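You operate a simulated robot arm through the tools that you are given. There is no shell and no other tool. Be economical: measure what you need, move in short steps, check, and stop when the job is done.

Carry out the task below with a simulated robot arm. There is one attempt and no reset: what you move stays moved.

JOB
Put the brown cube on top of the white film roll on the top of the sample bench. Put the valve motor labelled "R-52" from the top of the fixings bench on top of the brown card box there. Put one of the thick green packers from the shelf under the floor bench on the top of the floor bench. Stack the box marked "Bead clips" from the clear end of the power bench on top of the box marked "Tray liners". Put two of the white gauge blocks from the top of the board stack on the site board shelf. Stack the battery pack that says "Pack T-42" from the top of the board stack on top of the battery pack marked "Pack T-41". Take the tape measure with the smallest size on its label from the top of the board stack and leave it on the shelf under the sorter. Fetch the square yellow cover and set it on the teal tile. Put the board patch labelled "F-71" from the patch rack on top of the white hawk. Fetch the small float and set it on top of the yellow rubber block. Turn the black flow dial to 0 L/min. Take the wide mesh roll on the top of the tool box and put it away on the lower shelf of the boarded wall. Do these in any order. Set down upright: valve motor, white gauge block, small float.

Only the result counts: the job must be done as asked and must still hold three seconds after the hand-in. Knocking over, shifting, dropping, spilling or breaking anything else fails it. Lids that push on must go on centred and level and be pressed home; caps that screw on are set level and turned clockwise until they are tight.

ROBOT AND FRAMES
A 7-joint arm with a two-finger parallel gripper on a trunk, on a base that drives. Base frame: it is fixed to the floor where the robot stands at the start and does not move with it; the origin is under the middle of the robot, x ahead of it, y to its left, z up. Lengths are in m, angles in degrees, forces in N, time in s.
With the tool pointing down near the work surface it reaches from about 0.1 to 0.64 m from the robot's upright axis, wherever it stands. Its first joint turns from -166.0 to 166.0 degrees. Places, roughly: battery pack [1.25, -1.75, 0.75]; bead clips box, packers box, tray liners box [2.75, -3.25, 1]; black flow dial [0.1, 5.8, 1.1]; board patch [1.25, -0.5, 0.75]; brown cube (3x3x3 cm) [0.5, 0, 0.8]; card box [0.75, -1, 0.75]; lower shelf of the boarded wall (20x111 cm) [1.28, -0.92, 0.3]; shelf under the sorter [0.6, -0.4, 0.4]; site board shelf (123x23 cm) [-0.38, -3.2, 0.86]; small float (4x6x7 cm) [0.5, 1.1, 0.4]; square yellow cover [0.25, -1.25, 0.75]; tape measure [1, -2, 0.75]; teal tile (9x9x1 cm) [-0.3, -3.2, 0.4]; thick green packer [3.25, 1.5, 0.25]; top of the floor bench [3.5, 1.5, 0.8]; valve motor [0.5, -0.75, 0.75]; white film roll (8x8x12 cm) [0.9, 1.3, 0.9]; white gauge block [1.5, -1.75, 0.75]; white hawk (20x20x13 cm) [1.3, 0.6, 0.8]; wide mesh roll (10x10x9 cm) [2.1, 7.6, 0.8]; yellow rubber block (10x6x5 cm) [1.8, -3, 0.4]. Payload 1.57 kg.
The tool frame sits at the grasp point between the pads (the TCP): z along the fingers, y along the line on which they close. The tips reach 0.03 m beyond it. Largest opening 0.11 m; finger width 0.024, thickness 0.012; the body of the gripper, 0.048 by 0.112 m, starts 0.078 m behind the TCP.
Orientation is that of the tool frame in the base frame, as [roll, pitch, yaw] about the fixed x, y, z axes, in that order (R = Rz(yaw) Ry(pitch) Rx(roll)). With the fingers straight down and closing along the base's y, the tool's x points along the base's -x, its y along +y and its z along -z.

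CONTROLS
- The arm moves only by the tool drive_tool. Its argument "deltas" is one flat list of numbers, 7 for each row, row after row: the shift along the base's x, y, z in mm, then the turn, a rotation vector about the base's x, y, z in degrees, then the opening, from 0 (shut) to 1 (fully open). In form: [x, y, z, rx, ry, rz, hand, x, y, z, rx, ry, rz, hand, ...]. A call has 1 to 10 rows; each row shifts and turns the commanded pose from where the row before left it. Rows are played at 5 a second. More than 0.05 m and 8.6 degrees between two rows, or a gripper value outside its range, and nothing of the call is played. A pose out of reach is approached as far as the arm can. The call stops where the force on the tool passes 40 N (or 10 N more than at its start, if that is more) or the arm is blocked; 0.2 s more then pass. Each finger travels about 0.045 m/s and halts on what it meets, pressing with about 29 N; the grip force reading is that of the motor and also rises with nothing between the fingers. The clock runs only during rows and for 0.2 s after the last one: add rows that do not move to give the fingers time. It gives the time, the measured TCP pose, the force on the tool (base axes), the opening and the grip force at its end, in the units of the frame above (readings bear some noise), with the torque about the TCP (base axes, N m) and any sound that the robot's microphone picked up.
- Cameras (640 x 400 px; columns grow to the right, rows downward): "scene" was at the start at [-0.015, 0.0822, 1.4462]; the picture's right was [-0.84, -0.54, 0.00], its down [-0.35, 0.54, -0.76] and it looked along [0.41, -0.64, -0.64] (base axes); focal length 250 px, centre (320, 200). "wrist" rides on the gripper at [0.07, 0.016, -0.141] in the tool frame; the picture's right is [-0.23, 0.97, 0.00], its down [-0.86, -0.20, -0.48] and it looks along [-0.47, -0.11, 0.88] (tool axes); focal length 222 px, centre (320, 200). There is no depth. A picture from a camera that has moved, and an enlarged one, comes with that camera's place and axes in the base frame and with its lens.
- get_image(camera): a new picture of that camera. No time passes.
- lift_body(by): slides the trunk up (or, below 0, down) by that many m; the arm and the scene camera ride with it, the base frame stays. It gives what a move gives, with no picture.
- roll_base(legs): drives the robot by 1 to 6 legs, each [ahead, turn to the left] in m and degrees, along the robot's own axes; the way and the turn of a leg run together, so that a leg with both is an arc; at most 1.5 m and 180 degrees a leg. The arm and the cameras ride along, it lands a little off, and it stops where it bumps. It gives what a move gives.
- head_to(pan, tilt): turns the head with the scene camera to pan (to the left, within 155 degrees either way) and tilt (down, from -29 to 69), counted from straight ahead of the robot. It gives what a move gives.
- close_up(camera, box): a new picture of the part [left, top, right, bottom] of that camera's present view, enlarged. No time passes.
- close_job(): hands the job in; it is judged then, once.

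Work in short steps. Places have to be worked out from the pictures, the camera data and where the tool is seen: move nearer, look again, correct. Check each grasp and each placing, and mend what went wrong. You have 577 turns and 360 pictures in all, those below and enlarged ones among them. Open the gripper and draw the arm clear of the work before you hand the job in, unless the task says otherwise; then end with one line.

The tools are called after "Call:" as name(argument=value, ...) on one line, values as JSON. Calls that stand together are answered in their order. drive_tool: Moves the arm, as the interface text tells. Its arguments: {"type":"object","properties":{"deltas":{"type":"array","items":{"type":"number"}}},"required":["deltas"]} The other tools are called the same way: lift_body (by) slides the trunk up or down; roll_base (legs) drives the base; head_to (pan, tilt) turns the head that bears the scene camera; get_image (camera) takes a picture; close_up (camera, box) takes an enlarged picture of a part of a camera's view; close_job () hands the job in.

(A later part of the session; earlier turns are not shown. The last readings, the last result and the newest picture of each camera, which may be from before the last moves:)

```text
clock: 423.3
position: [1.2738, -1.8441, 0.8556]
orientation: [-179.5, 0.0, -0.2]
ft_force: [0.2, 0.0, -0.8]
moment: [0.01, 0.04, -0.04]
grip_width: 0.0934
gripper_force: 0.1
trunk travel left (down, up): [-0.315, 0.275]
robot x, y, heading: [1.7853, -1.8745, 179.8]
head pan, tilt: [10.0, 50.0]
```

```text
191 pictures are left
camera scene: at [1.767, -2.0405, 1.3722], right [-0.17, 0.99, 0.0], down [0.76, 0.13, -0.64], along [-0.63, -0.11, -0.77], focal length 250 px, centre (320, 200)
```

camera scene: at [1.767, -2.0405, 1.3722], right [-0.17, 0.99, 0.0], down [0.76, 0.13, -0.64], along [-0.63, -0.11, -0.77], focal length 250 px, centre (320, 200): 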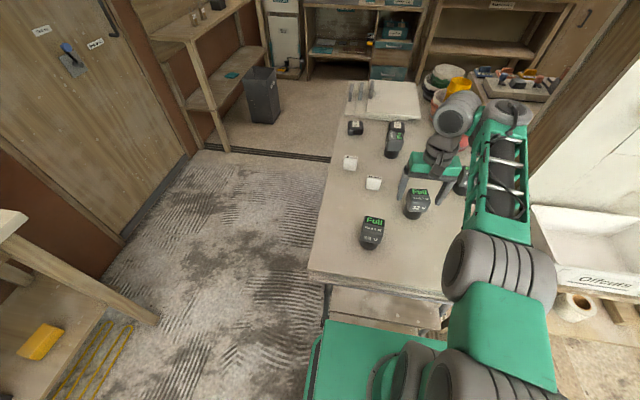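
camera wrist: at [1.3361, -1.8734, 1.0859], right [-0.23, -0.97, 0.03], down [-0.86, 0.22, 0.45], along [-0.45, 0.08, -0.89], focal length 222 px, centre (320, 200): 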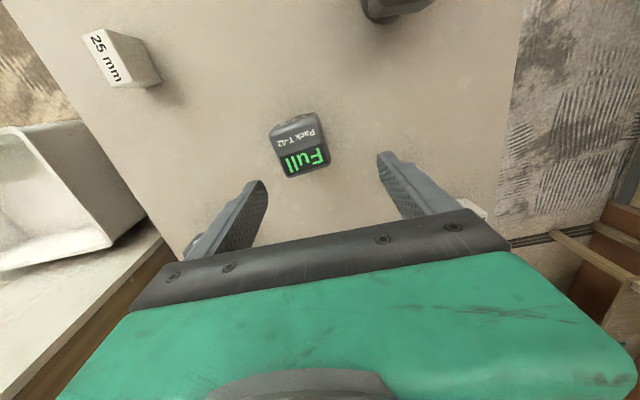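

Now the pose tracks. I check the wrist view over T-42.

Call:
get_image(camera="wrist")

Call:
close_up(camera="scene", box=[370, 140, 470, 230])

```text
190 pictures are left
camera wrist: at [1.3452, -1.861, 0.9975], right [-0.23, -0.97, -0.01], down [-0.85, 0.2, 0.48], along [-0.47, 0.12, -0.88], focal length 222 px, centre (320, 200)
```

wrist: 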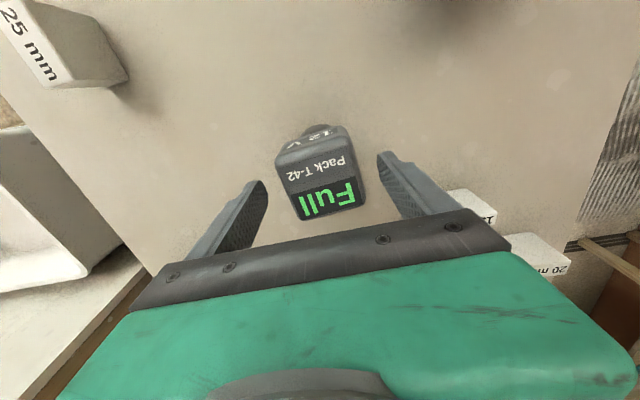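

```text
4.44 times, centred on (420, 185) of scene
camera zoom: at [1.767, -2.0405, 1.3722], right [-0.17, 0.99, 0.0], down [0.76, 0.13, -0.64], along [-0.63, -0.11, -0.77], focal length 1110 px, centre (-124, 267)
```

zoom: 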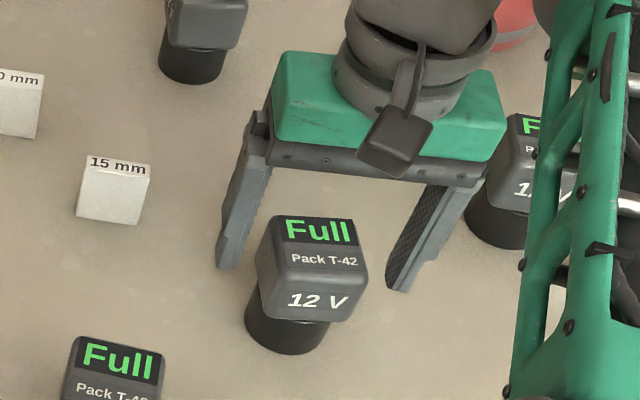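

Aligned; I descend 38 mm and close on the head.

Call:
drive_tool(deltas=[0, 0, -20, 0, 0, 0, 0.85, 0, 0, -18, 0, 0, 0, 0.85, 0, 0, 0, 0, 0, 0, 0.6, 0, 0, 0, 0, 0, 0, 0.45, 0, 0, 0, 0, 0, 0, 0.3, 0, 0, 0, 0, 0, 0, 0.3, 0, 0, 0, 0, 0, 0, 0.3])

Call:
close_up(camera="scene", box=[370, 140, 470, 230])

Call:
get_image(camera="wrist")

```text
clock: 424.9
position: [1.2683, -1.8564, 0.829]
orientation: [179.1, -0.7, -0.1]
ft_force: [-1.2, 2.4, 0.8]
moment: [0.2, -0.06, 0.06]
grip_width: 0.0538
gripper_force: 28.9
out of reach, approached as far as the arm can: row 2
trunk travel left (down, up): [-0.315, 0.275]
robot x, y, heading: [1.7857, -1.8717, 179.7]
head pan, tilt: [10.0, 50.0]
```

```text
4.44 times, centred on (420, 185) of scene
camera zoom: at [1.767, -2.0404, 1.3722], right [-0.17, 0.99, 0.0], down [0.76, 0.13, -0.64], along [-0.63, -0.11, -0.77], focal length 1110 px, centre (-124, 267)
```

zoom: 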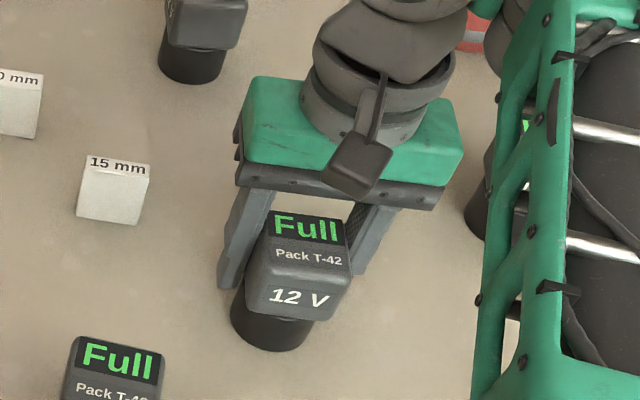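

```text
187 pictures are left
camera wrist: at [1.3365, -1.8692, 0.9713], right [-0.23, -0.97, 0.01], down [-0.86, 0.21, 0.47], along [-0.46, 0.09, -0.89], focal length 222 px, centre (320, 200)
```

wrist: 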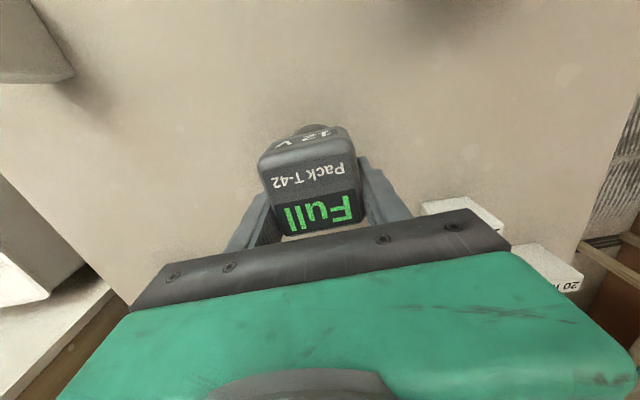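

Gripped (0.054). I lift with the trunk and look at T-41.

Call:
lift_body(by=0.14)

Call:
drive_tool(deltas=[0, 0, 10, 0, 0, 0, 0.3, 0, 0, 0, 0, 0, 0, 0.3])

Call:
get_image(camera="wrist")

Call:
get_image(camera="scene")

```text
clock: 426.6
position: [1.2658, -1.8573, 0.9678]
orientation: [179.0, -0.7, -0.2]
ft_force: [0.8, 0.3, -2.9]
moment: [-0.03, 0.03, 0.0]
grip_width: 0.0538
gripper_force: 29.3
trunk travel left (down, up): [-0.455, 0.135]
robot x, y, heading: [1.7819, -1.8732, 179.8]
head pan, tilt: [10.0, 50.0]
```

```text
clock: 427.2
position: [1.2673, -1.8575, 0.9801]
orientation: [179.0, -0.7, -0.1]
ft_force: [-0.3, 0.0, -3.6]
moment: [0.0, 0.03, -0.01]
grip_width: 0.0538
gripper_force: 28.8
trunk travel left (down, up): [-0.455, 0.135]
robot x, y, heading: [1.7873, -1.8745, 179.7]
head pan, tilt: [10.0, 50.0]
```

```text
186 pictures are left
camera wrist: at [1.3366, -1.87, 1.1209], right [-0.23, -0.97, 0.01], down [-0.86, 0.21, 0.46], along [-0.46, 0.09, -0.89], focal length 222 px, centre (320, 200)
```

wrist: 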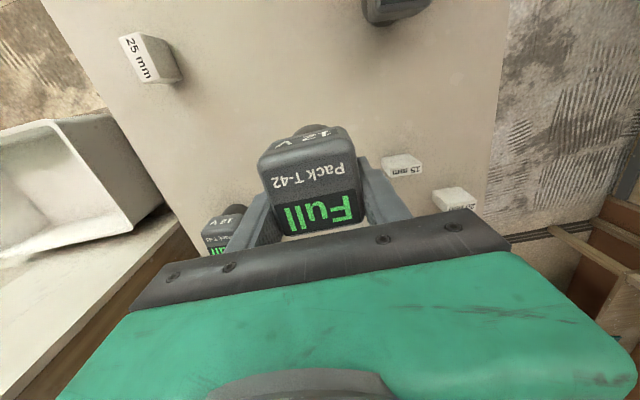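

```text
185 pictures are left
camera scene: at [1.7669, -2.0405, 1.5121], right [-0.17, 0.99, 0.0], down [0.76, 0.13, -0.64], along [-0.63, -0.11, -0.77], focal length 250 px, centre (320, 200)
```

scene: 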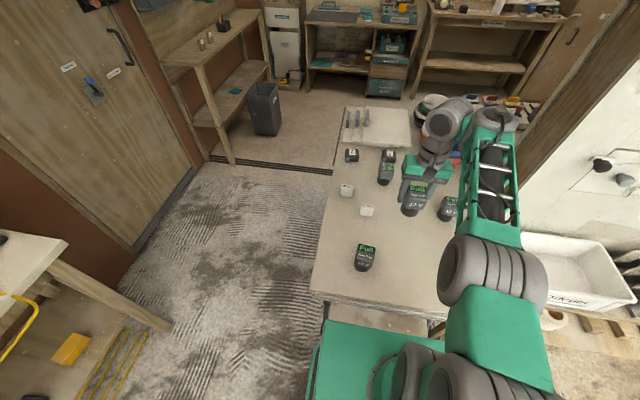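

I carry T-42 over T-41 (≈1.14,-1.688).

Call:
drive_tool(deltas=[-25, 34, 0, 0, 0, 0, 0.3, -25, 34, 0, -1, 0, 0, 0.3, -25, 34, 0, 0, 0.7, 0, 0.3, -25, 34, 0, 0, 0, 0, 0.3, -27, 33, 0, 0, 0, 0, 0.3, 0, 0, 0, 0, 0, 0, 0.3])

Call:
get_image(camera="wrist")

Call:
close_up(camera="scene", box=[390, 130, 500, 230])

```text
clock: 428.6
position: [1.1389, -1.6864, 0.9788]
orientation: [177.9, -0.1, -0.2]
ft_force: [0.2, 0.3, -3.6]
moment: [-0.01, 0.0, 0.02]
grip_width: 0.0542
gripper_force: 28.9
trunk travel left (down, up): [-0.455, 0.135]
robot x, y, heading: [1.7833, -1.8693, 179.6]
head pan, tilt: [10.0, 50.0]
```

```text
184 pictures are left
camera wrist: at [1.2105, -1.6974, 1.1205], right [-0.23, -0.97, 0.04], down [-0.86, 0.22, 0.47], along [-0.46, 0.08, -0.88], focal length 222 px, centre (320, 200)
```

wrist: 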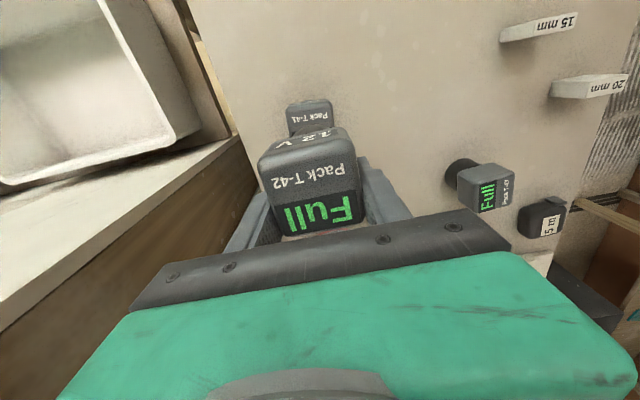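

```text
4.00 times, centred on (445, 180) of scene
camera zoom: at [1.7665, -2.0402, 1.5122], right [-0.17, 0.99, 0.0], down [0.76, 0.13, -0.64], along [-0.63, -0.11, -0.77], focal length 998 px, centre (-180, 280)
```

zoom: 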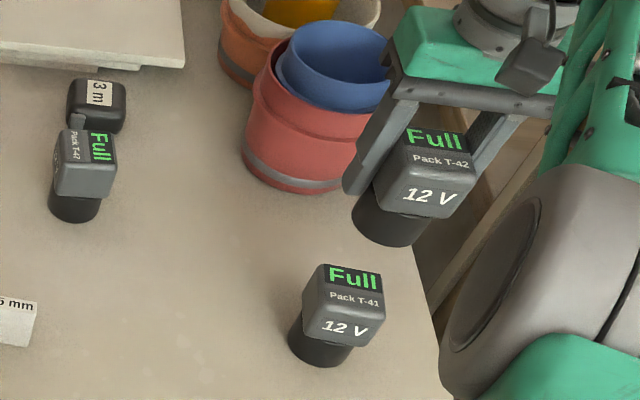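

T-41's top centre is about (1.163,-1.685,0.85). I shift 15 mm in x, straighten the tool, and lower halfway.

Call:
drive_tool(deltas=[15, 1, 0, 2.1, 0, 0, 0.3, 0, 0, -15, 0, 0, 0, 0.3, 0, 0, -10, 0, 0, 0, 0.3, 0, 0, 0, 0, 0, 0, 0.3])

Call:
close_up(camera="scene", box=[390, 130, 500, 230])

Call:
get_image(camera="wrist")

```text
clock: 429.6
position: [1.1533, -1.6873, 0.9529]
orientation: [-180.0, -0.1, -0.1]
ft_force: [-0.2, 0.4, -2.8]
moment: [-0.02, 0.07, 0.0]
grip_width: 0.0539
gripper_force: 29.0
trunk travel left (down, up): [-0.455, 0.135]
robot x, y, heading: [1.7827, -1.8701, 179.8]
head pan, tilt: [10.0, 50.0]
```

```text
4.00 times, centred on (445, 180) of scene
camera zoom: at [1.7667, -2.0404, 1.5122], right [-0.17, 0.99, 0.0], down [0.76, 0.13, -0.64], along [-0.63, -0.11, -0.77], focal length 998 px, centre (-180, 280)
```

zoom: 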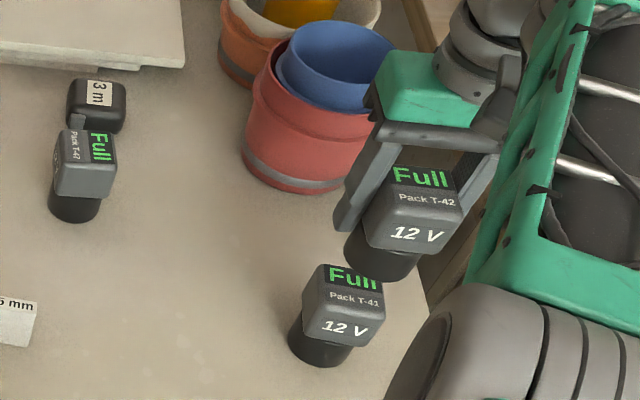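

```text
181 pictures are left
camera wrist: at [1.2256, -1.7029, 1.0948], right [-0.23, -0.97, 0.0], down [-0.85, 0.2, 0.48], along [-0.47, 0.11, -0.88], focal length 222 px, centre (320, 200)
```

wrist: 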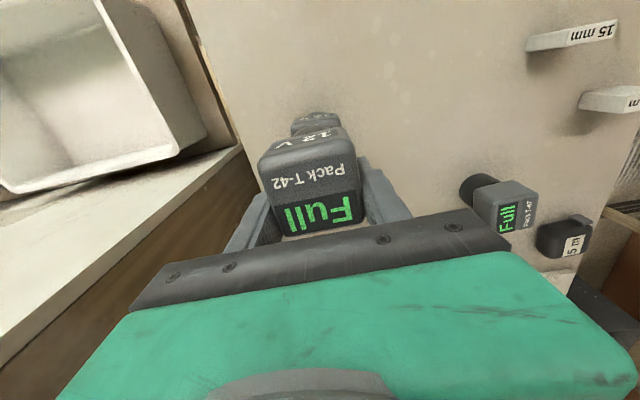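

Projection check shows alignment within ~5 mm. I nudge -3 mm in x and lower in small steps.

Call:
drive_tool(deltas=[-3, 0, -6, 0, 0, 0, 0.3, 0, 0, -5, 0, 0, 0, 0.3, 0, 0, -4, 0, 0, 0, 0.3])

Call:
drive_tool(deltas=[0, 0, -4, 0, 0, 0, 0.3, 0, 0, -4, 0, 0, 0, 0.3])

Call:
close_up(camera="scene", box=[390, 130, 500, 230])

```text
clock: 430.4
position: [1.1523, -1.6851, 0.9386]
orientation: [-179.9, 0.0, -0.1]
ft_force: [-0.2, -0.6, -3.3]
moment: [0.0, 0.05, 0.01]
grip_width: 0.0539
gripper_force: 28.7
trunk travel left (down, up): [-0.455, 0.135]
robot x, y, heading: [1.7875, -1.8742, 179.5]
head pan, tilt: [10.0, 50.0]
```

```text
clock: 431.0
position: [1.152, -1.6847, 0.9291]
orientation: [180.0, -0.1, -0.2]
ft_force: [1.2, 1.0, -2.9]
moment: [-0.03, -0.01, 0.01]
grip_width: 0.0538
gripper_force: 29.2
trunk travel left (down, up): [-0.455, 0.135]
robot x, y, heading: [1.7811, -1.8752, 179.6]
head pan, tilt: [10.0, 50.0]
```

```text
4.00 times, centred on (445, 180) of scene
camera zoom: at [1.7666, -2.0403, 1.5122], right [-0.17, 0.99, 0.0], down [0.76, 0.13, -0.64], along [-0.63, -0.11, -0.77], focal length 998 px, centre (-180, 280)
```

zoom: 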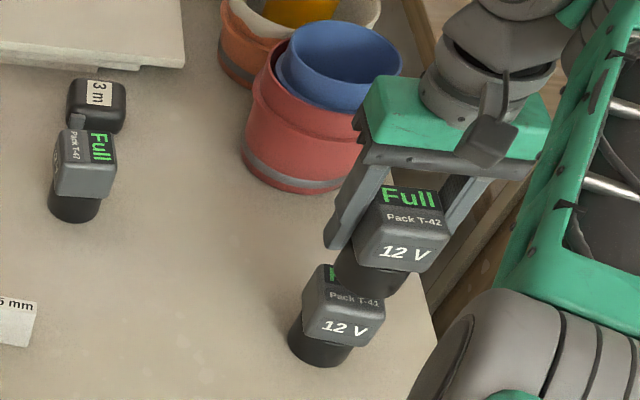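

Still hovering slightly; I continue in 3 mm steps until contact.

Call:
drive_tool(deltas=[0, 0, -3, 0, 0, 0, 0.3, 0, 0, -3, 0, 0, 0, 0.3, 0, 0, -3, 0, 0, 0, 0.3])

Call:
drive_tool(deltas=[0, 0, -3, 0, 0, 0, 0.3, 0, 0, -3, 0, 0, 0, 0.3])

Call:
close_up(camera="scene", box=[390, 130, 500, 230])

```text
clock: 431.8
position: [1.1518, -1.6849, 0.921]
orientation: [-179.8, 0.0, 0.0]
ft_force: [-0.8, -0.9, -2.3]
moment: [-0.02, 0.04, 0.02]
grip_width: 0.0539
gripper_force: 28.5
trunk travel left (down, up): [-0.455, 0.135]
robot x, y, heading: [1.7812, -1.8717, 179.8]
head pan, tilt: [10.0, 50.0]
```

```text
clock: 432.4
position: [1.1517, -1.6855, 0.9162]
orientation: [-179.9, 0.0, -0.1]
ft_force: [0.7, 0.1, -3.2]
moment: [-0.01, 0.03, -0.01]
grip_width: 0.0536
gripper_force: 29.2
trunk travel left (down, up): [-0.455, 0.135]
robot x, y, heading: [1.789, -1.8718, 179.6]
head pan, tilt: [10.0, 50.0]
```

```text
4.00 times, centred on (445, 180) of scene
camera zoom: at [1.7665, -2.0403, 1.5122], right [-0.17, 0.99, 0.0], down [0.76, 0.13, -0.64], along [-0.63, -0.11, -0.77], focal length 998 px, centre (-180, 280)
```

zoom: 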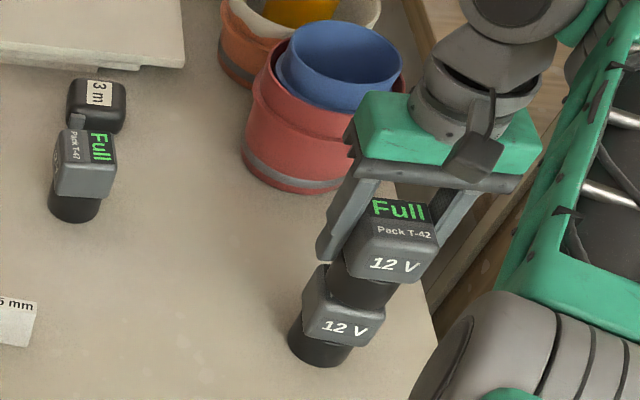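

Call:
drive_tool(deltas=[0, 0, -3, 0, 0, 0, 0.3, 0, 0, -3, 0, 0, 0, 0.3])

Call:
drive_tool(deltas=[0, 0, -3, 0, 0, 0, 0.3, 0, 0, -3, 0, 0, 0, 0.3])

Call:
close_up(camera="scene", box=[390, 130, 500, 230])

```text
clock: 433.0
position: [1.1521, -1.6861, 0.9114]
orientation: [-179.9, 0.1, -0.1]
ft_force: [0.2, 0.2, 0.7]
moment: [-0.06, -0.08, -0.01]
grip_width: 0.0539
gripper_force: 28.9
trunk travel left (down, up): [-0.455, 0.135]
robot x, y, heading: [1.7825, -1.8739, 179.6]
head pan, tilt: [10.0, 50.0]
```

```text
clock: 433.6
position: [1.1512, -1.6854, 0.9088]
orientation: [-179.8, 0.6, 0.0]
ft_force: [-5.9, -0.1, 27.3]
moment: [-0.2, -0.17, 0.02]
grip_width: 0.054
gripper_force: 28.9
trunk travel left (down, up): [-0.455, 0.135]
robot x, y, heading: [1.785, -1.8757, 179.7]
head pan, tilt: [10.0, 50.0]
```

```text
4.00 times, centred on (445, 180) of scene
camera zoom: at [1.7687, -2.0411, 1.5126], right [-0.17, 0.99, 0.0], down [0.75, 0.13, -0.64], along [-0.63, -0.11, -0.77], focal length 998 px, centre (-180, 280)
```

zoom: 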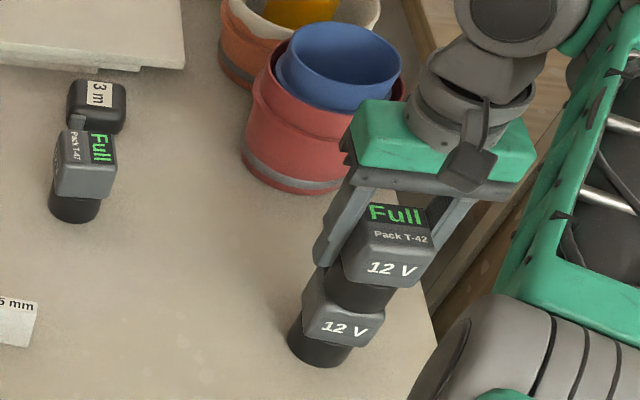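

Contact with only small moments: well centred. I relieve, release and rise.

Call:
drive_tool(deltas=[0, 0, 3, 0, 0, 0, 0.3, 0, 0, 0, 0, 0, 0, 0.55, 0, 0, 0, 0, 0, 0, 0.65, 0, 0, 0, 0, 0, 0, 0.75, 0, 0, 20, 0, 0, 0, 0.75, 0, 0, 40, 0, 0, 0, 0.75, 0, 0, 40, 0, 0, 0, 0.75, 0, -20, 20, 0, 0, 0, 0.75])

Call:
close_up(camera="scene", box=[320, 90, 500, 240])

Call:
get_image(camera="wrist")

```text
clock: 435.4
position: [1.1528, -1.7048, 1.0276]
orientation: [-179.8, 0.0, -0.1]
ft_force: [0.3, -0.5, 0.6]
moment: [0.01, 0.01, 0.0]
grip_width: 0.0824
gripper_force: 0.2
trunk travel left (down, up): [-0.455, 0.135]
robot x, y, heading: [1.7828, -1.872, 179.7]
head pan, tilt: [10.0, 50.0]
```

```text
2.67 times, centred on (410, 165) of scene
camera zoom: at [1.7671, -2.0405, 1.5121], right [-0.17, 0.99, 0.0], down [0.75, 0.13, -0.64], along [-0.63, -0.11, -0.77], focal length 666 px, centre (80, 293)
```

zoom: 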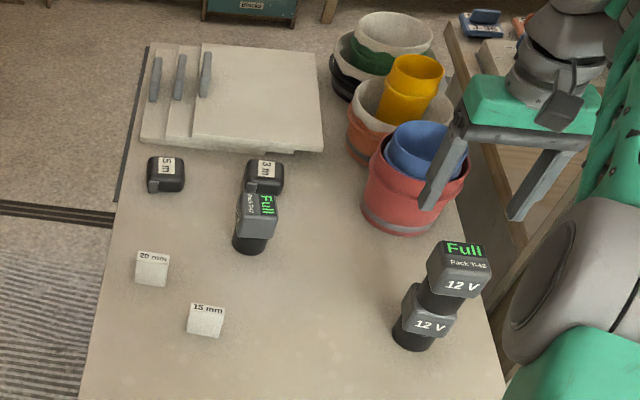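

```text
176 pictures are left
camera wrist: at [1.2239, -1.721, 1.1695], right [-0.23, -0.97, 0.0], down [-0.85, 0.2, 0.48], along [-0.47, 0.11, -0.88], focal length 222 px, centre (320, 200)
```

wrist: 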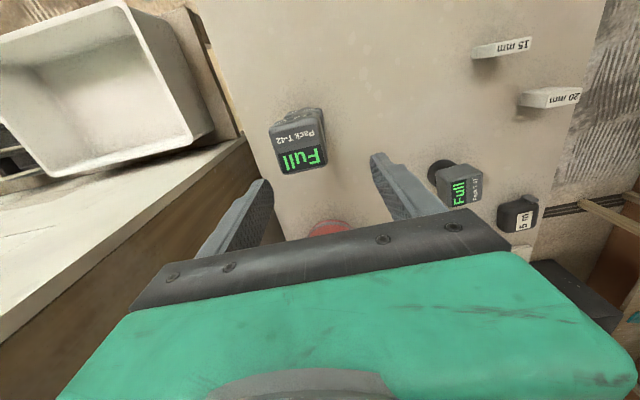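

T-42 stands on T-41. Next a gauge block: the 15 mm one at about (1.178,-1.964). I move above it.

Call:
drive_tool(deltas=[4, -45, 0, 0, 0, 0, 0.75, 4, -45, 0, 0, 0, 0, 0.75, 4, -45, 0, 0, 0, 0, 0.75, 4, -45, 0, 0, 0, 0, 0.75, 4, -45, -10, 0, 0, 0, 0.75, 4, -33, -20, 0, 0, 0, 0.75, 0, 0, 0, 0, 0, 0, 0.75])

Call:
get_image(camera="wrist")

Call:
close_up(camera="scene", box=[320, 120, 440, 220])

```text
clock: 437.0
position: [1.1765, -1.9633, 0.9949]
orientation: [-179.9, 0.0, 0.0]
ft_force: [-0.5, -0.9, -0.5]
moment: [-0.05, 0.01, 0.0]
grip_width: 0.0827
gripper_force: 0.2
trunk travel left (down, up): [-0.455, 0.135]
robot x, y, heading: [1.7849, -1.8697, 179.5]
head pan, tilt: [10.0, 50.0]
```

```text
175 pictures are left
camera wrist: at [1.2465, -1.9789, 1.1367], right [-0.23, -0.97, 0.0], down [-0.85, 0.2, 0.48], along [-0.47, 0.11, -0.88], focal length 222 px, centre (320, 200)
```

wrist: 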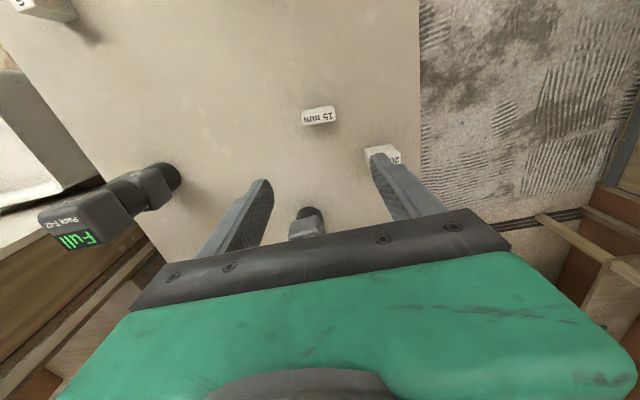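

```text
4.00 times, centred on (380, 170) of scene
camera zoom: at [1.7668, -2.0407, 1.5121], right [-0.17, 0.99, 0.0], down [0.76, 0.13, -0.64], along [-0.63, -0.11, -0.77], focal length 998 px, centre (80, 320)
```

zoom: 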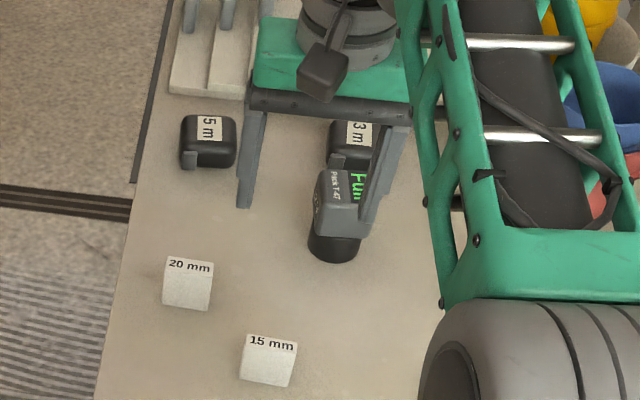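

The 15 mm block is at (1.205,-1.968), top ≈0.829. I shift over it and lower with the trunk.

Call:
drive_tool(deltas=[27, -5, 0, 0, 0, 0, 0.7, 0, 0, 0, 0, 0, 0, 0.7])

Call:
lift_body(by=-0.11)

Call:
get_image(camera="wrist")

```text
clock: 437.6
position: [1.2031, -1.9678, 0.9973]
orientation: [-179.8, 0.0, -0.1]
ft_force: [0.6, 0.1, -0.4]
moment: [0.01, 0.03, 0.0]
grip_width: 0.0769
gripper_force: 0.0
trunk travel left (down, up): [-0.455, 0.135]
robot x, y, heading: [1.7851, -1.8743, 179.9]
head pan, tilt: [10.0, 50.0]
```

```text
clock: 439.0
position: [1.2034, -1.9679, 0.8859]
orientation: [-179.9, 0.1, -0.1]
ft_force: [-0.7, -0.2, -0.1]
moment: [0.01, -0.01, -0.02]
grip_width: 0.0771
gripper_force: 0.1
trunk travel left (down, up): [-0.345, 0.245]
robot x, y, heading: [1.7812, -1.8688, 179.7]
head pan, tilt: [10.0, 50.0]
```

```text
173 pictures are left
camera wrist: at [1.274, -1.9833, 1.0273], right [-0.23, -0.97, 0.0], down [-0.85, 0.2, 0.48], along [-0.47, 0.11, -0.88], focal length 222 px, centre (320, 200)
```

wrist: 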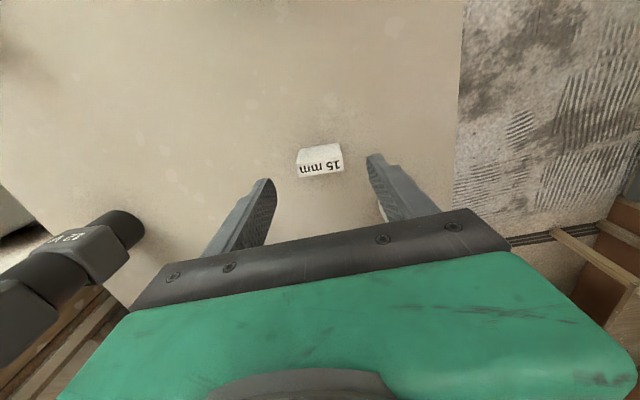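

Centered. I lower to the block and close.

Call:
drive_tool(deltas=[-2, 0, -30, 0, 0, 0, 0.7, 0, 0, -28, 0, 0, 0, 0.7, 0, 0, 0, 0, 0, 0, 0.5, 0, 0, 0, 0, 0, 0, 0.3, 0, 0, 0, 0, 0, 0, 0.2, 0, 0, 0, 0, 0, 0, 0.2, 0, 0, 0, 0, 0, 0, 0.2])

Call:
get_image(camera="wrist")

```text
clock: 440.6
position: [1.2011, -1.9673, 0.8281]
orientation: [-179.8, -0.1, -0.1]
ft_force: [-1.0, 0.3, 0.2]
moment: [-0.03, -0.05, 0.0]
grip_width: 0.0443
gripper_force: 28.8
trunk travel left (down, up): [-0.345, 0.245]
robot x, y, heading: [1.7843, -1.8701, 179.9]
head pan, tilt: [10.0, 50.0]
```

```text
172 pictures are left
camera wrist: at [1.2722, -1.9834, 0.9695], right [-0.23, -0.97, 0.0], down [-0.85, 0.2, 0.48], along [-0.47, 0.11, -0.88], focal length 222 px, centre (320, 200)
```

wrist: 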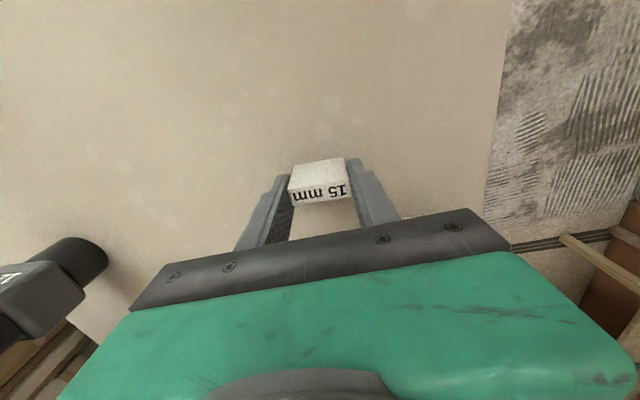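

Block held. I lift, retract, and drive around the stack toward the site board.

Call:
lift_body(by=0.2)

Call:
drive_tool(deltas=[45, 10, 10, 0, 0, 0, 0.2, 45, 10, 10, 0, 0, 0, 0.2, 40, 10, 10, 0, 0, 0, 0.2])

Call:
roll_base(legs=[[-0.28, 0], [0, 90], [0.6, 0], [0, -90], [1.0, 0]])

Call:
head_to(pan=35, tilt=25)

Call:
get_image(camera="scene")

```text
clock: 442.8
position: [1.2004, -1.9673, 1.028]
orientation: [-179.8, 0.0, 0.0]
ft_force: [1.3, -0.2, 0.2]
moment: [-0.01, -0.01, 0.01]
grip_width: 0.0439
gripper_force: 29.2
trunk travel left (down, up): [-0.545, 0.045]
robot x, y, heading: [1.7823, -1.8712, 179.8]
head pan, tilt: [10.0, 50.0]
```

```text
clock: 443.6
position: [1.33, -1.9391, 1.0573]
orientation: [-180.0, 0.1, -0.2]
ft_force: [0.3, 0.3, -0.2]
moment: [0.0, 0.04, 0.0]
grip_width: 0.0439
gripper_force: 29.1
trunk travel left (down, up): [-0.545, 0.045]
robot x, y, heading: [1.7853, -1.8687, 179.8]
head pan, tilt: [10.0, 50.0]
```

```text
clock: 460.9
position: [0.5876, -2.4993, 1.0568]
orientation: [-179.9, 0.1, -1.6]
ft_force: [0.1, -0.4, -0.4]
moment: [0.01, 0.0, -0.01]
grip_width: 0.0434
gripper_force: 28.9
trunk travel left (down, up): [-0.545, 0.045]
robot x, y, heading: [1.0465, -2.4435, 178.3]
head pan, tilt: [10.0, 50.0]
```

```text
clock: 461.8
position: [0.5883, -2.4991, 1.0567]
orientation: [-179.9, 0.0, -1.7]
ft_force: [0.0, 0.4, 0.0]
moment: [0.0, 0.0, 0.02]
grip_width: 0.0434
gripper_force: 28.8
trunk travel left (down, up): [-0.545, 0.045]
robot x, y, heading: [1.0407, -2.4481, 178.3]
head pan, tilt: [35.0, 25.0]
```

```text
171 pictures are left
camera scene: at [1.0218, -2.6517, 1.6396], right [-0.55, 0.84, 0.0], down [0.35, 0.23, -0.91], along [-0.76, -0.5, -0.42], focal length 250 px, centre (320, 200)
```

scene: 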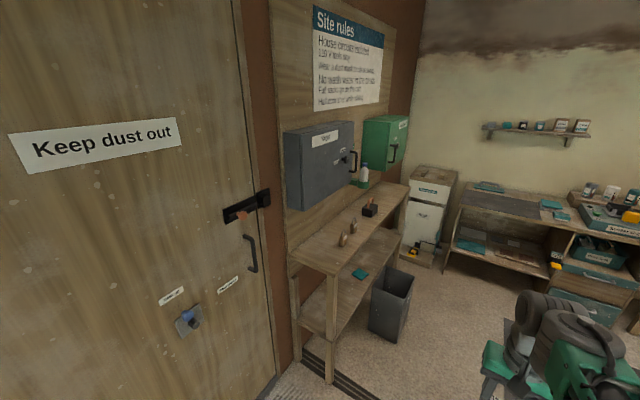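

The site shelf is ahead-left. I drive on to face it near its free right end.

Call:
roll_base(legs=[[0.88, 0], [0, 91.7]])

Call:
head_to(pan=0, tilt=35)

Call:
get_image(camera="scene")

```text
clock: 470.3
position: [0.2167, -2.8714, 1.0566]
orientation: [-179.9, 0.0, 88.6]
ft_force: [-0.3, 0.5, 0.2]
moment: [-0.01, 0.02, 0.01]
grip_width: 0.0437
gripper_force: 29.4
trunk travel left (down, up): [-0.545, 0.045]
robot x, y, heading: [0.1592, -2.4164, -91.6]
head pan, tilt: [35.0, 25.0]
```

```text
clock: 471.3
position: [0.2155, -2.87, 1.0581]
orientation: [-179.9, 0.0, 88.6]
ft_force: [-0.2, 0.4, 0.8]
moment: [0.0, -0.02, 0.01]
grip_width: 0.0438
gripper_force: 29.1
trunk travel left (down, up): [-0.545, 0.045]
robot x, y, heading: [0.1592, -2.4126, -91.6]
head pan, tilt: [0.0, 35.0]
```

```text
170 pictures are left
camera scene: at [0.3131, -2.4475, 1.6239], right [-1.0, 0.03, 0.0], down [0.01, 0.57, -0.82], along [-0.02, -0.82, -0.57], focal length 250 px, centre (320, 200)
```

scene: 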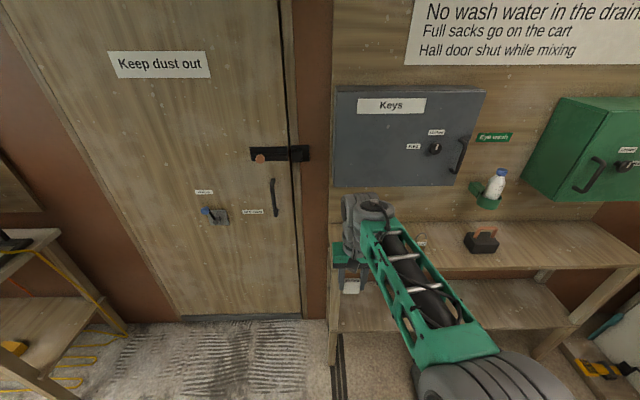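

I move 0.1 m closer and take the block over the shelf's free end (x≈0.20, y≈-3.12).

Call:
roll_base(legs=[[0.1, 0]])

Call:
drive_tool(deltas=[-5, -40, -20, 0, 0, 1.4, 0.2, -5, -40, -20, 0, 0, 0, 0.2, -5, -40, -20, 0, 0, 0, 0.2, 0, -28, -30, 0, 0, 0, 0.2, 0, 0, 0, 0, 0, 0, 0.2])

Call:
get_image(camera="wrist")

Call:
get_image(camera="scene")

```text
clock: 472.4
position: [0.2143, -2.9712, 1.0566]
orientation: [-179.9, 0.1, 88.5]
ft_force: [0.5, 0.4, -0.9]
moment: [0.0, 0.03, 0.0]
grip_width: 0.0435
gripper_force: 29.2
trunk travel left (down, up): [-0.545, 0.045]
robot x, y, heading: [0.1541, -2.5151, -91.8]
head pan, tilt: [0.0, 35.0]
```

```text
clock: 473.6
position: [0.1976, -3.1193, 0.9677]
orientation: [-179.8, 0.1, 90.1]
ft_force: [-0.1, 0.3, 0.5]
moment: [0.01, -0.01, -0.01]
grip_width: 0.0437
gripper_force: 28.9
trunk travel left (down, up): [-0.545, 0.045]
robot x, y, heading: [0.1578, -2.5121, -91.7]
head pan, tilt: [0.0, 35.0]
```

```text
169 pictures are left
camera wrist: at [0.2152, -3.0483, 1.109], right [0.97, -0.23, 0.0], down [-0.2, -0.85, 0.48], along [-0.11, -0.47, -0.88], focal length 222 px, centre (320, 200)
```

wrist: 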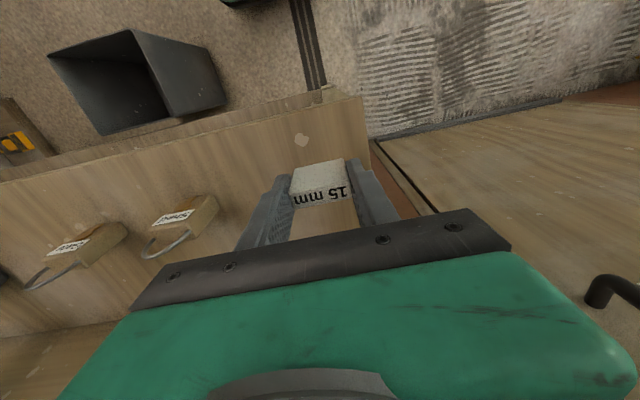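

```text
168 pictures are left
camera scene: at [0.3104, -2.5471, 1.6239], right [-1.0, 0.03, 0.0], down [0.02, 0.57, -0.82], along [-0.02, -0.82, -0.57], focal length 250 px, centre (320, 200)
```

scene: 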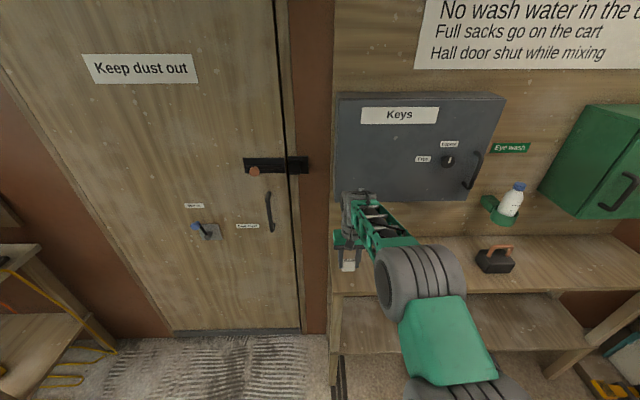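

I shift 12 mm toward the end and lower in steps until the block touches.

Call:
drive_tool(deltas=[12, 0, -20, 0, 0, 0, 0.2, 0, 0, -15, 0, 0, 0, 0.2, 0, 0, -8, 0, 0, 0, 0.2])

Call:
drive_tool(deltas=[0, 0, -4, 0, 0, 0, 0.2, 0, 0, -4, 0, 0, 0, 0.2, 0, 0, -4, 0, 0, 0, 0.2])

Call:
get_image(camera="wrist")

```text
clock: 474.4
position: [0.2102, -3.1186, 0.9242]
orientation: [-179.9, 0.0, 90.0]
ft_force: [-0.2, 0.0, -0.5]
moment: [0.01, -0.03, 0.05]
grip_width: 0.0437
gripper_force: 28.9
trunk travel left (down, up): [-0.545, 0.045]
robot x, y, heading: [0.1602, -2.5113, -91.5]
head pan, tilt: [0.0, 35.0]
```

```text
clock: 475.2
position: [0.2096, -3.1189, 0.912]
orientation: [-179.9, 0.0, 90.1]
ft_force: [-0.2, 0.2, -0.3]
moment: [-0.04, -0.02, 0.01]
grip_width: 0.0435
gripper_force: 28.8
trunk travel left (down, up): [-0.545, 0.045]
robot x, y, heading: [0.1599, -2.5135, -91.5]
head pan, tilt: [0.0, 35.0]
```

```text
167 pictures are left
camera wrist: at [0.2279, -3.0486, 1.0543], right [0.97, -0.23, 0.0], down [-0.2, -0.85, 0.48], along [-0.11, -0.47, -0.88], focal length 222 px, centre (320, 200)
```

wrist: 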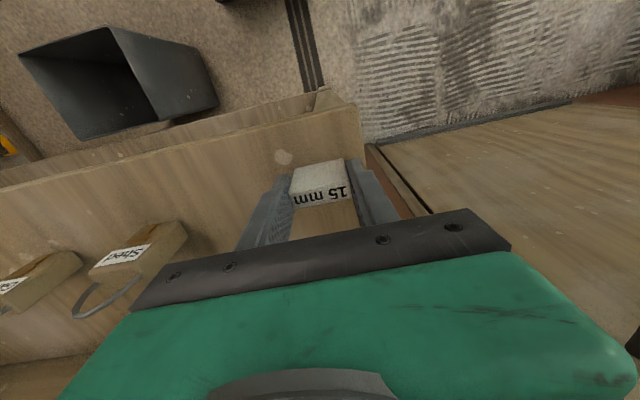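

Call:
drive_tool(deltas=[0, 0, -4, 0, 0, 0, 0.2, 0, 0, -4, 0, 0, 0, 0.2, 0, 0, -3, 0, 0, 0, 0.2])

Call:
drive_tool(deltas=[0, 0, -3, 0, 0, 0, 0.2, 0, 0, -3, 0, 0, 0, 0.2])

Call:
get_image(camera="wrist")

```text
clock: 476.1
position: [0.2122, -3.1201, 0.9067]
orientation: [180.0, 0.5, 90.0]
ft_force: [-1.1, 5.0, 29.4]
moment: [0.27, 0.02, -0.01]
grip_width: 0.0439
gripper_force: 29.0
trunk travel left (down, up): [-0.545, 0.045]
robot x, y, heading: [0.1587, -2.5158, -91.5]
head pan, tilt: [0.0, 35.0]
```

```text
clock: 476.4
position: [0.211, -3.1239, 0.9064]
orientation: [-179.9, 0.9, 90.0]
ft_force: [0.6, -1.0, 11.0]
moment: [-0.01, 0.01, 0.03]
grip_width: 0.0438
gripper_force: 28.8
trunk travel left (down, up): [-0.545, 0.045]
robot x, y, heading: [0.1571, -2.511, -91.4]
head pan, tilt: [0.0, 35.0]
stopped in row 1: the force on the tool passed its limit (the readings are from after the stop); the commanded pose is now the measured one
```

```text
166 pictures are left
camera wrist: at [0.2281, -3.0503, 1.0474], right [0.97, -0.23, 0.0], down [-0.2, -0.85, 0.49], along [-0.11, -0.48, -0.87], focal length 222 px, centre (320, 200)
```

wrist: 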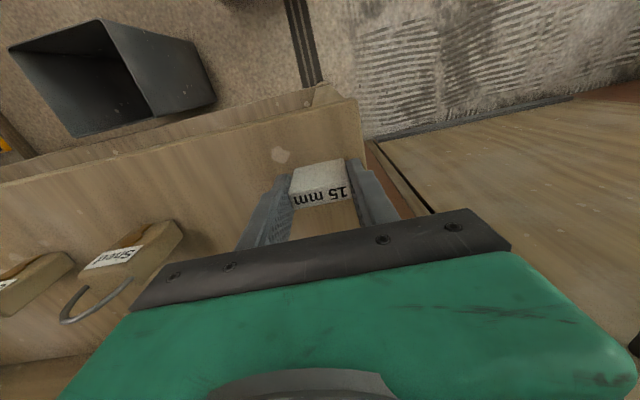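

Block is on the shelf. I release, rise and check.

Call:
drive_tool(deltas=[0, 0, 2, 0, 0, 0, 0.25, 0, 0, 0, 0, 0, 0, 0.45, 0, 0, 0, 0, 0, 0, 0.55, 0, 0, 20, 0, 0, 0, 0.55, 0, 0, 40, 0, 0, 0, 0.55, 0, 20, 40, 0, 0, 0, 0.55, 0, 45, 10, 0, 0, 0, 0.55, 0, 45, 0, 0, 0, 0, 0.55])

Call:
get_image(camera="wrist")

Call:
get_image(camera="scene")

```text
clock: 478.2
position: [0.209, -3.0097, 1.015]
orientation: [-180.0, 0.6, 89.9]
ft_force: [-0.2, 0.7, 0.2]
moment: [0.01, -0.01, 0.02]
grip_width: 0.0607
gripper_force: 0.1
trunk travel left (down, up): [-0.545, 0.045]
robot x, y, heading: [0.1556, -2.5149, -91.6]
head pan, tilt: [0.0, 35.0]
```

```text
165 pictures are left
camera wrist: at [0.2265, -2.9378, 1.1563], right [0.97, -0.23, 0.0], down [-0.2, -0.85, 0.49], along [-0.11, -0.47, -0.87], focal length 222 px, centre (320, 200)
```

wrist: 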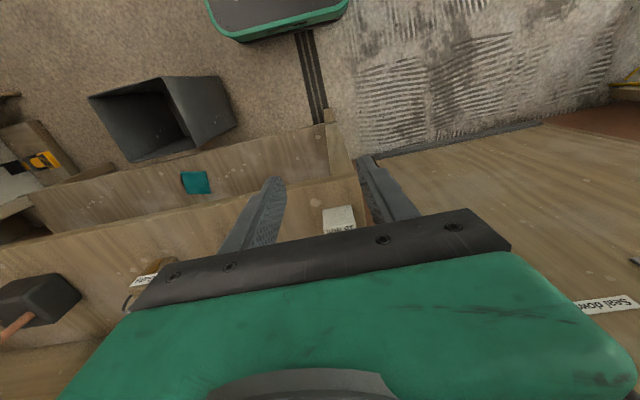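

```text
164 pictures are left
camera scene: at [0.3103, -2.5462, 1.6239], right [-1.0, 0.03, 0.0], down [0.02, 0.57, -0.82], along [-0.02, -0.82, -0.57], focal length 250 px, centre (320, 200)
```

scene: 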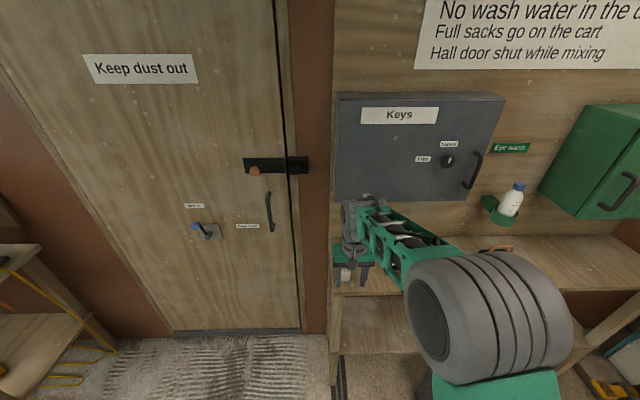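

First gauge block is placed. I return for the 20 mm block, approaching the stack from its south side.

Call:
roll_base(legs=[[-0.05, 0], [0, 91.6], [0.95, 0], [0, 90]])

Call:
head_to(pan=0, tilt=50)

Call:
get_image(camera="scene")

Call:
get_image(camera="wrist")

```text
clock: 491.6
position: [1.0396, -1.9778, 1.0148]
orientation: [-179.9, 0.5, -86.8]
ft_force: [0.1, 0.5, 0.5]
moment: [0.01, -0.01, -0.03]
grip_width: 0.0605
gripper_force: 0.0
trunk travel left (down, up): [-0.545, 0.045]
robot x, y, heading: [1.1184, -2.4704, 91.7]
head pan, tilt: [0.0, 35.0]
```

```text
clock: 492.3
position: [1.0384, -1.9772, 1.0139]
orientation: [180.0, 0.6, -86.7]
ft_force: [0.2, 0.2, 0.3]
moment: [0.01, -0.02, 0.01]
grip_width: 0.0606
gripper_force: 0.0
trunk travel left (down, up): [-0.545, 0.045]
robot x, y, heading: [1.1203, -2.4706, 91.6]
head pan, tilt: [0.0, 50.0]
```

```text
163 pictures are left
camera scene: at [0.9629, -2.4584, 1.6022], right [1.0, 0.03, 0.0], down [0.02, -0.77, -0.64], along [-0.02, 0.64, -0.77], focal length 250 px, centre (320, 200)
```

scene: 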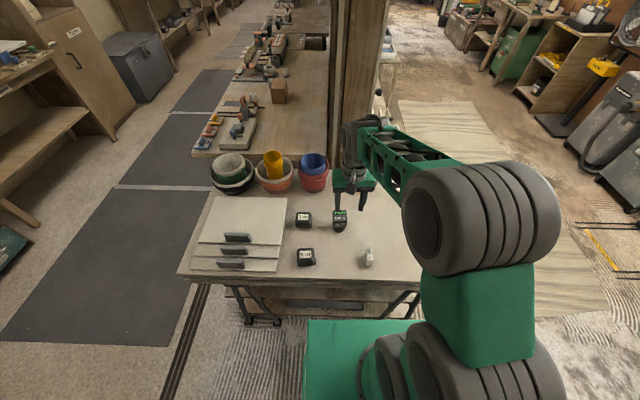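

```text
162 pictures are left
camera wrist: at [1.0286, -2.0484, 1.1559], right [-0.98, 0.17, 0.0], down [0.15, 0.86, 0.49], along [0.08, 0.48, -0.87], focal length 222 px, centre (320, 200)
```

wrist: 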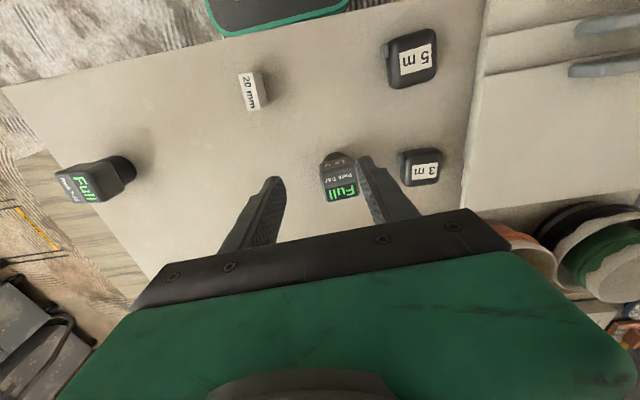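

The 20 mm block is at (1.118,-2.045). I move above it, then lower with the trunk.

Call:
drive_tool(deltas=[26, -22, 0, 0, 0, 0, 0.55, 26, -23, 0, 0, 0, -1.6, 0.55, 27, -23, 0, 0, 0, -1.6, 0.55, 0, 0, 0, 0, 0, 0, 0.55])

Call:
lift_body(by=-0.12)

Call:
get_image(camera="wrist")

```text
clock: 493.3
position: [1.1205, -2.0455, 1.0144]
orientation: [-180.0, 0.5, -89.9]
ft_force: [0.6, 0.3, 0.2]
moment: [0.02, 0.0, -0.02]
grip_width: 0.0607
gripper_force: 0.1
trunk travel left (down, up): [-0.545, 0.045]
robot x, y, heading: [1.1196, -2.4688, 91.6]
head pan, tilt: [0.0, 50.0]
```

```text
clock: 494.8
position: [1.1195, -2.0466, 0.895]
orientation: [-180.0, 0.5, -90.0]
ft_force: [-0.4, -0.5, 0.4]
moment: [0.01, 0.03, -0.02]
grip_width: 0.0606
gripper_force: 0.1
trunk travel left (down, up): [-0.425, 0.165]
robot x, y, heading: [1.1234, -2.4704, 91.8]
head pan, tilt: [0.0, 50.0]
```

```text
161 pictures are left
camera wrist: at [1.1043, -2.1162, 1.036], right [-0.97, 0.23, 0.0], down [0.2, 0.85, 0.49], along [0.11, 0.47, -0.87], focal length 222 px, centre (320, 200)
```

wrist: 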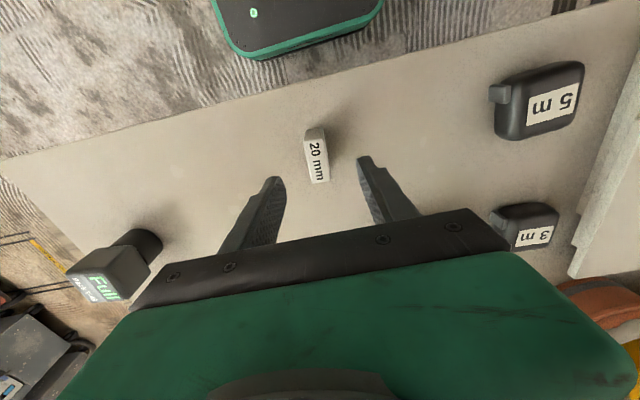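

Aligned. I lower 67 mm with the trunk and close on the block.

Call:
lift_body(by=-0.067)

Call:
drive_tool(deltas=[1, -6, 0, 0, 0, 0, 0.55, 0, 0, 0, 0, 0, 0, 0.3, 0, 0, 0, 0, 0, 0, 0.1, 0, 0, 0, 0, 0, 0, 0.0, 0, 0, 0, 0, 0, 0, 0.0, 0, 0, 0, 0, 0, 0, 0.0])

Call:
get_image(camera="wrist")

```text
clock: 495.9
position: [1.1201, -2.0453, 0.8272]
orientation: [-180.0, 0.4, -90.0]
ft_force: [0.5, -0.1, 0.2]
moment: [0.0, -0.02, 0.01]
grip_width: 0.0605
gripper_force: 0.1
trunk travel left (down, up): [-0.358, 0.232]
robot x, y, heading: [1.1191, -2.4707, 91.8]
head pan, tilt: [0.0, 50.0]
```

```text
clock: 497.3
position: [1.1211, -2.0536, 0.8277]
orientation: [180.0, 0.5, -90.0]
ft_force: [-0.2, -1.0, 0.8]
moment: [0.05, -0.02, 0.01]
grip_width: 0.0188
gripper_force: 28.2
trunk travel left (down, up): [-0.358, 0.232]
robot x, y, heading: [1.1178, -2.4704, 91.6]
head pan, tilt: [0.0, 50.0]
```

```text
160 pictures are left
camera wrist: at [1.1051, -2.1228, 0.9692], right [-0.97, 0.23, 0.0], down [0.2, 0.85, 0.49], along [0.11, 0.47, -0.87], focal length 222 px, centre (320, 200)
```

wrist: 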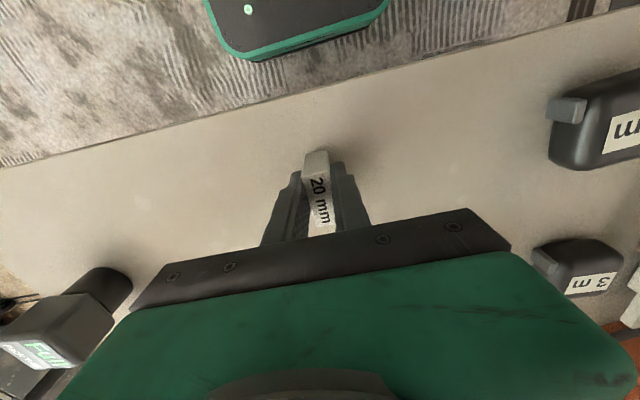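

Held. I lift and drive back to the site shelf.

Call:
lift_body(by=0.19)

Call:
roll_base(legs=[[-0.04, 0], [0, 88.2], [0.99, 0], [0, 90]])

Call:
get_image(camera="wrist")

```text
clock: 499.4
position: [1.1197, -2.0525, 1.0192]
orientation: [180.0, 0.5, -89.9]
ft_force: [0.8, 0.1, 0.5]
moment: [-0.03, -0.01, -0.01]
grip_width: 0.0187
gripper_force: 28.9
trunk travel left (down, up): [-0.548, 0.042]
robot x, y, heading: [1.1176, -2.4706, 91.9]
head pan, tilt: [0.0, 50.0]
```

```text
clock: 512.6
position: [0.1062, -2.9242, 1.0183]
orientation: [180.0, 0.6, 89.1]
ft_force: [-0.2, -0.3, -0.8]
moment: [-0.04, -0.01, 0.01]
grip_width: 0.0188
gripper_force: 28.6
trunk travel left (down, up): [-0.548, 0.042]
robot x, y, heading: [0.1199, -2.5051, -89.4]
head pan, tilt: [0.0, 50.0]
```

```text
159 pictures are left
camera wrist: at [0.125, -2.852, 1.1591], right [0.97, -0.24, 0.0], down [-0.21, -0.85, 0.49], along [-0.12, -0.47, -0.87], focal length 222 px, centre (320, 200)
```

wrist: 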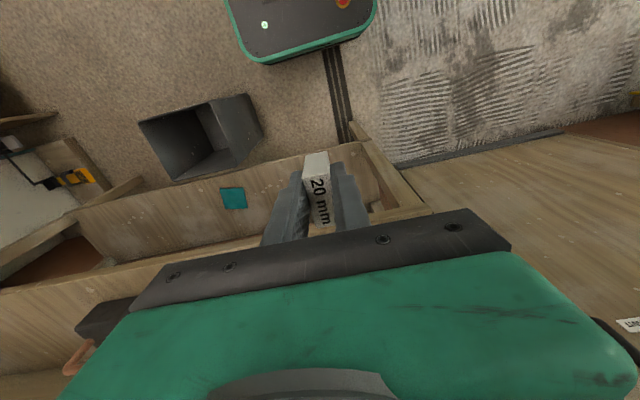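

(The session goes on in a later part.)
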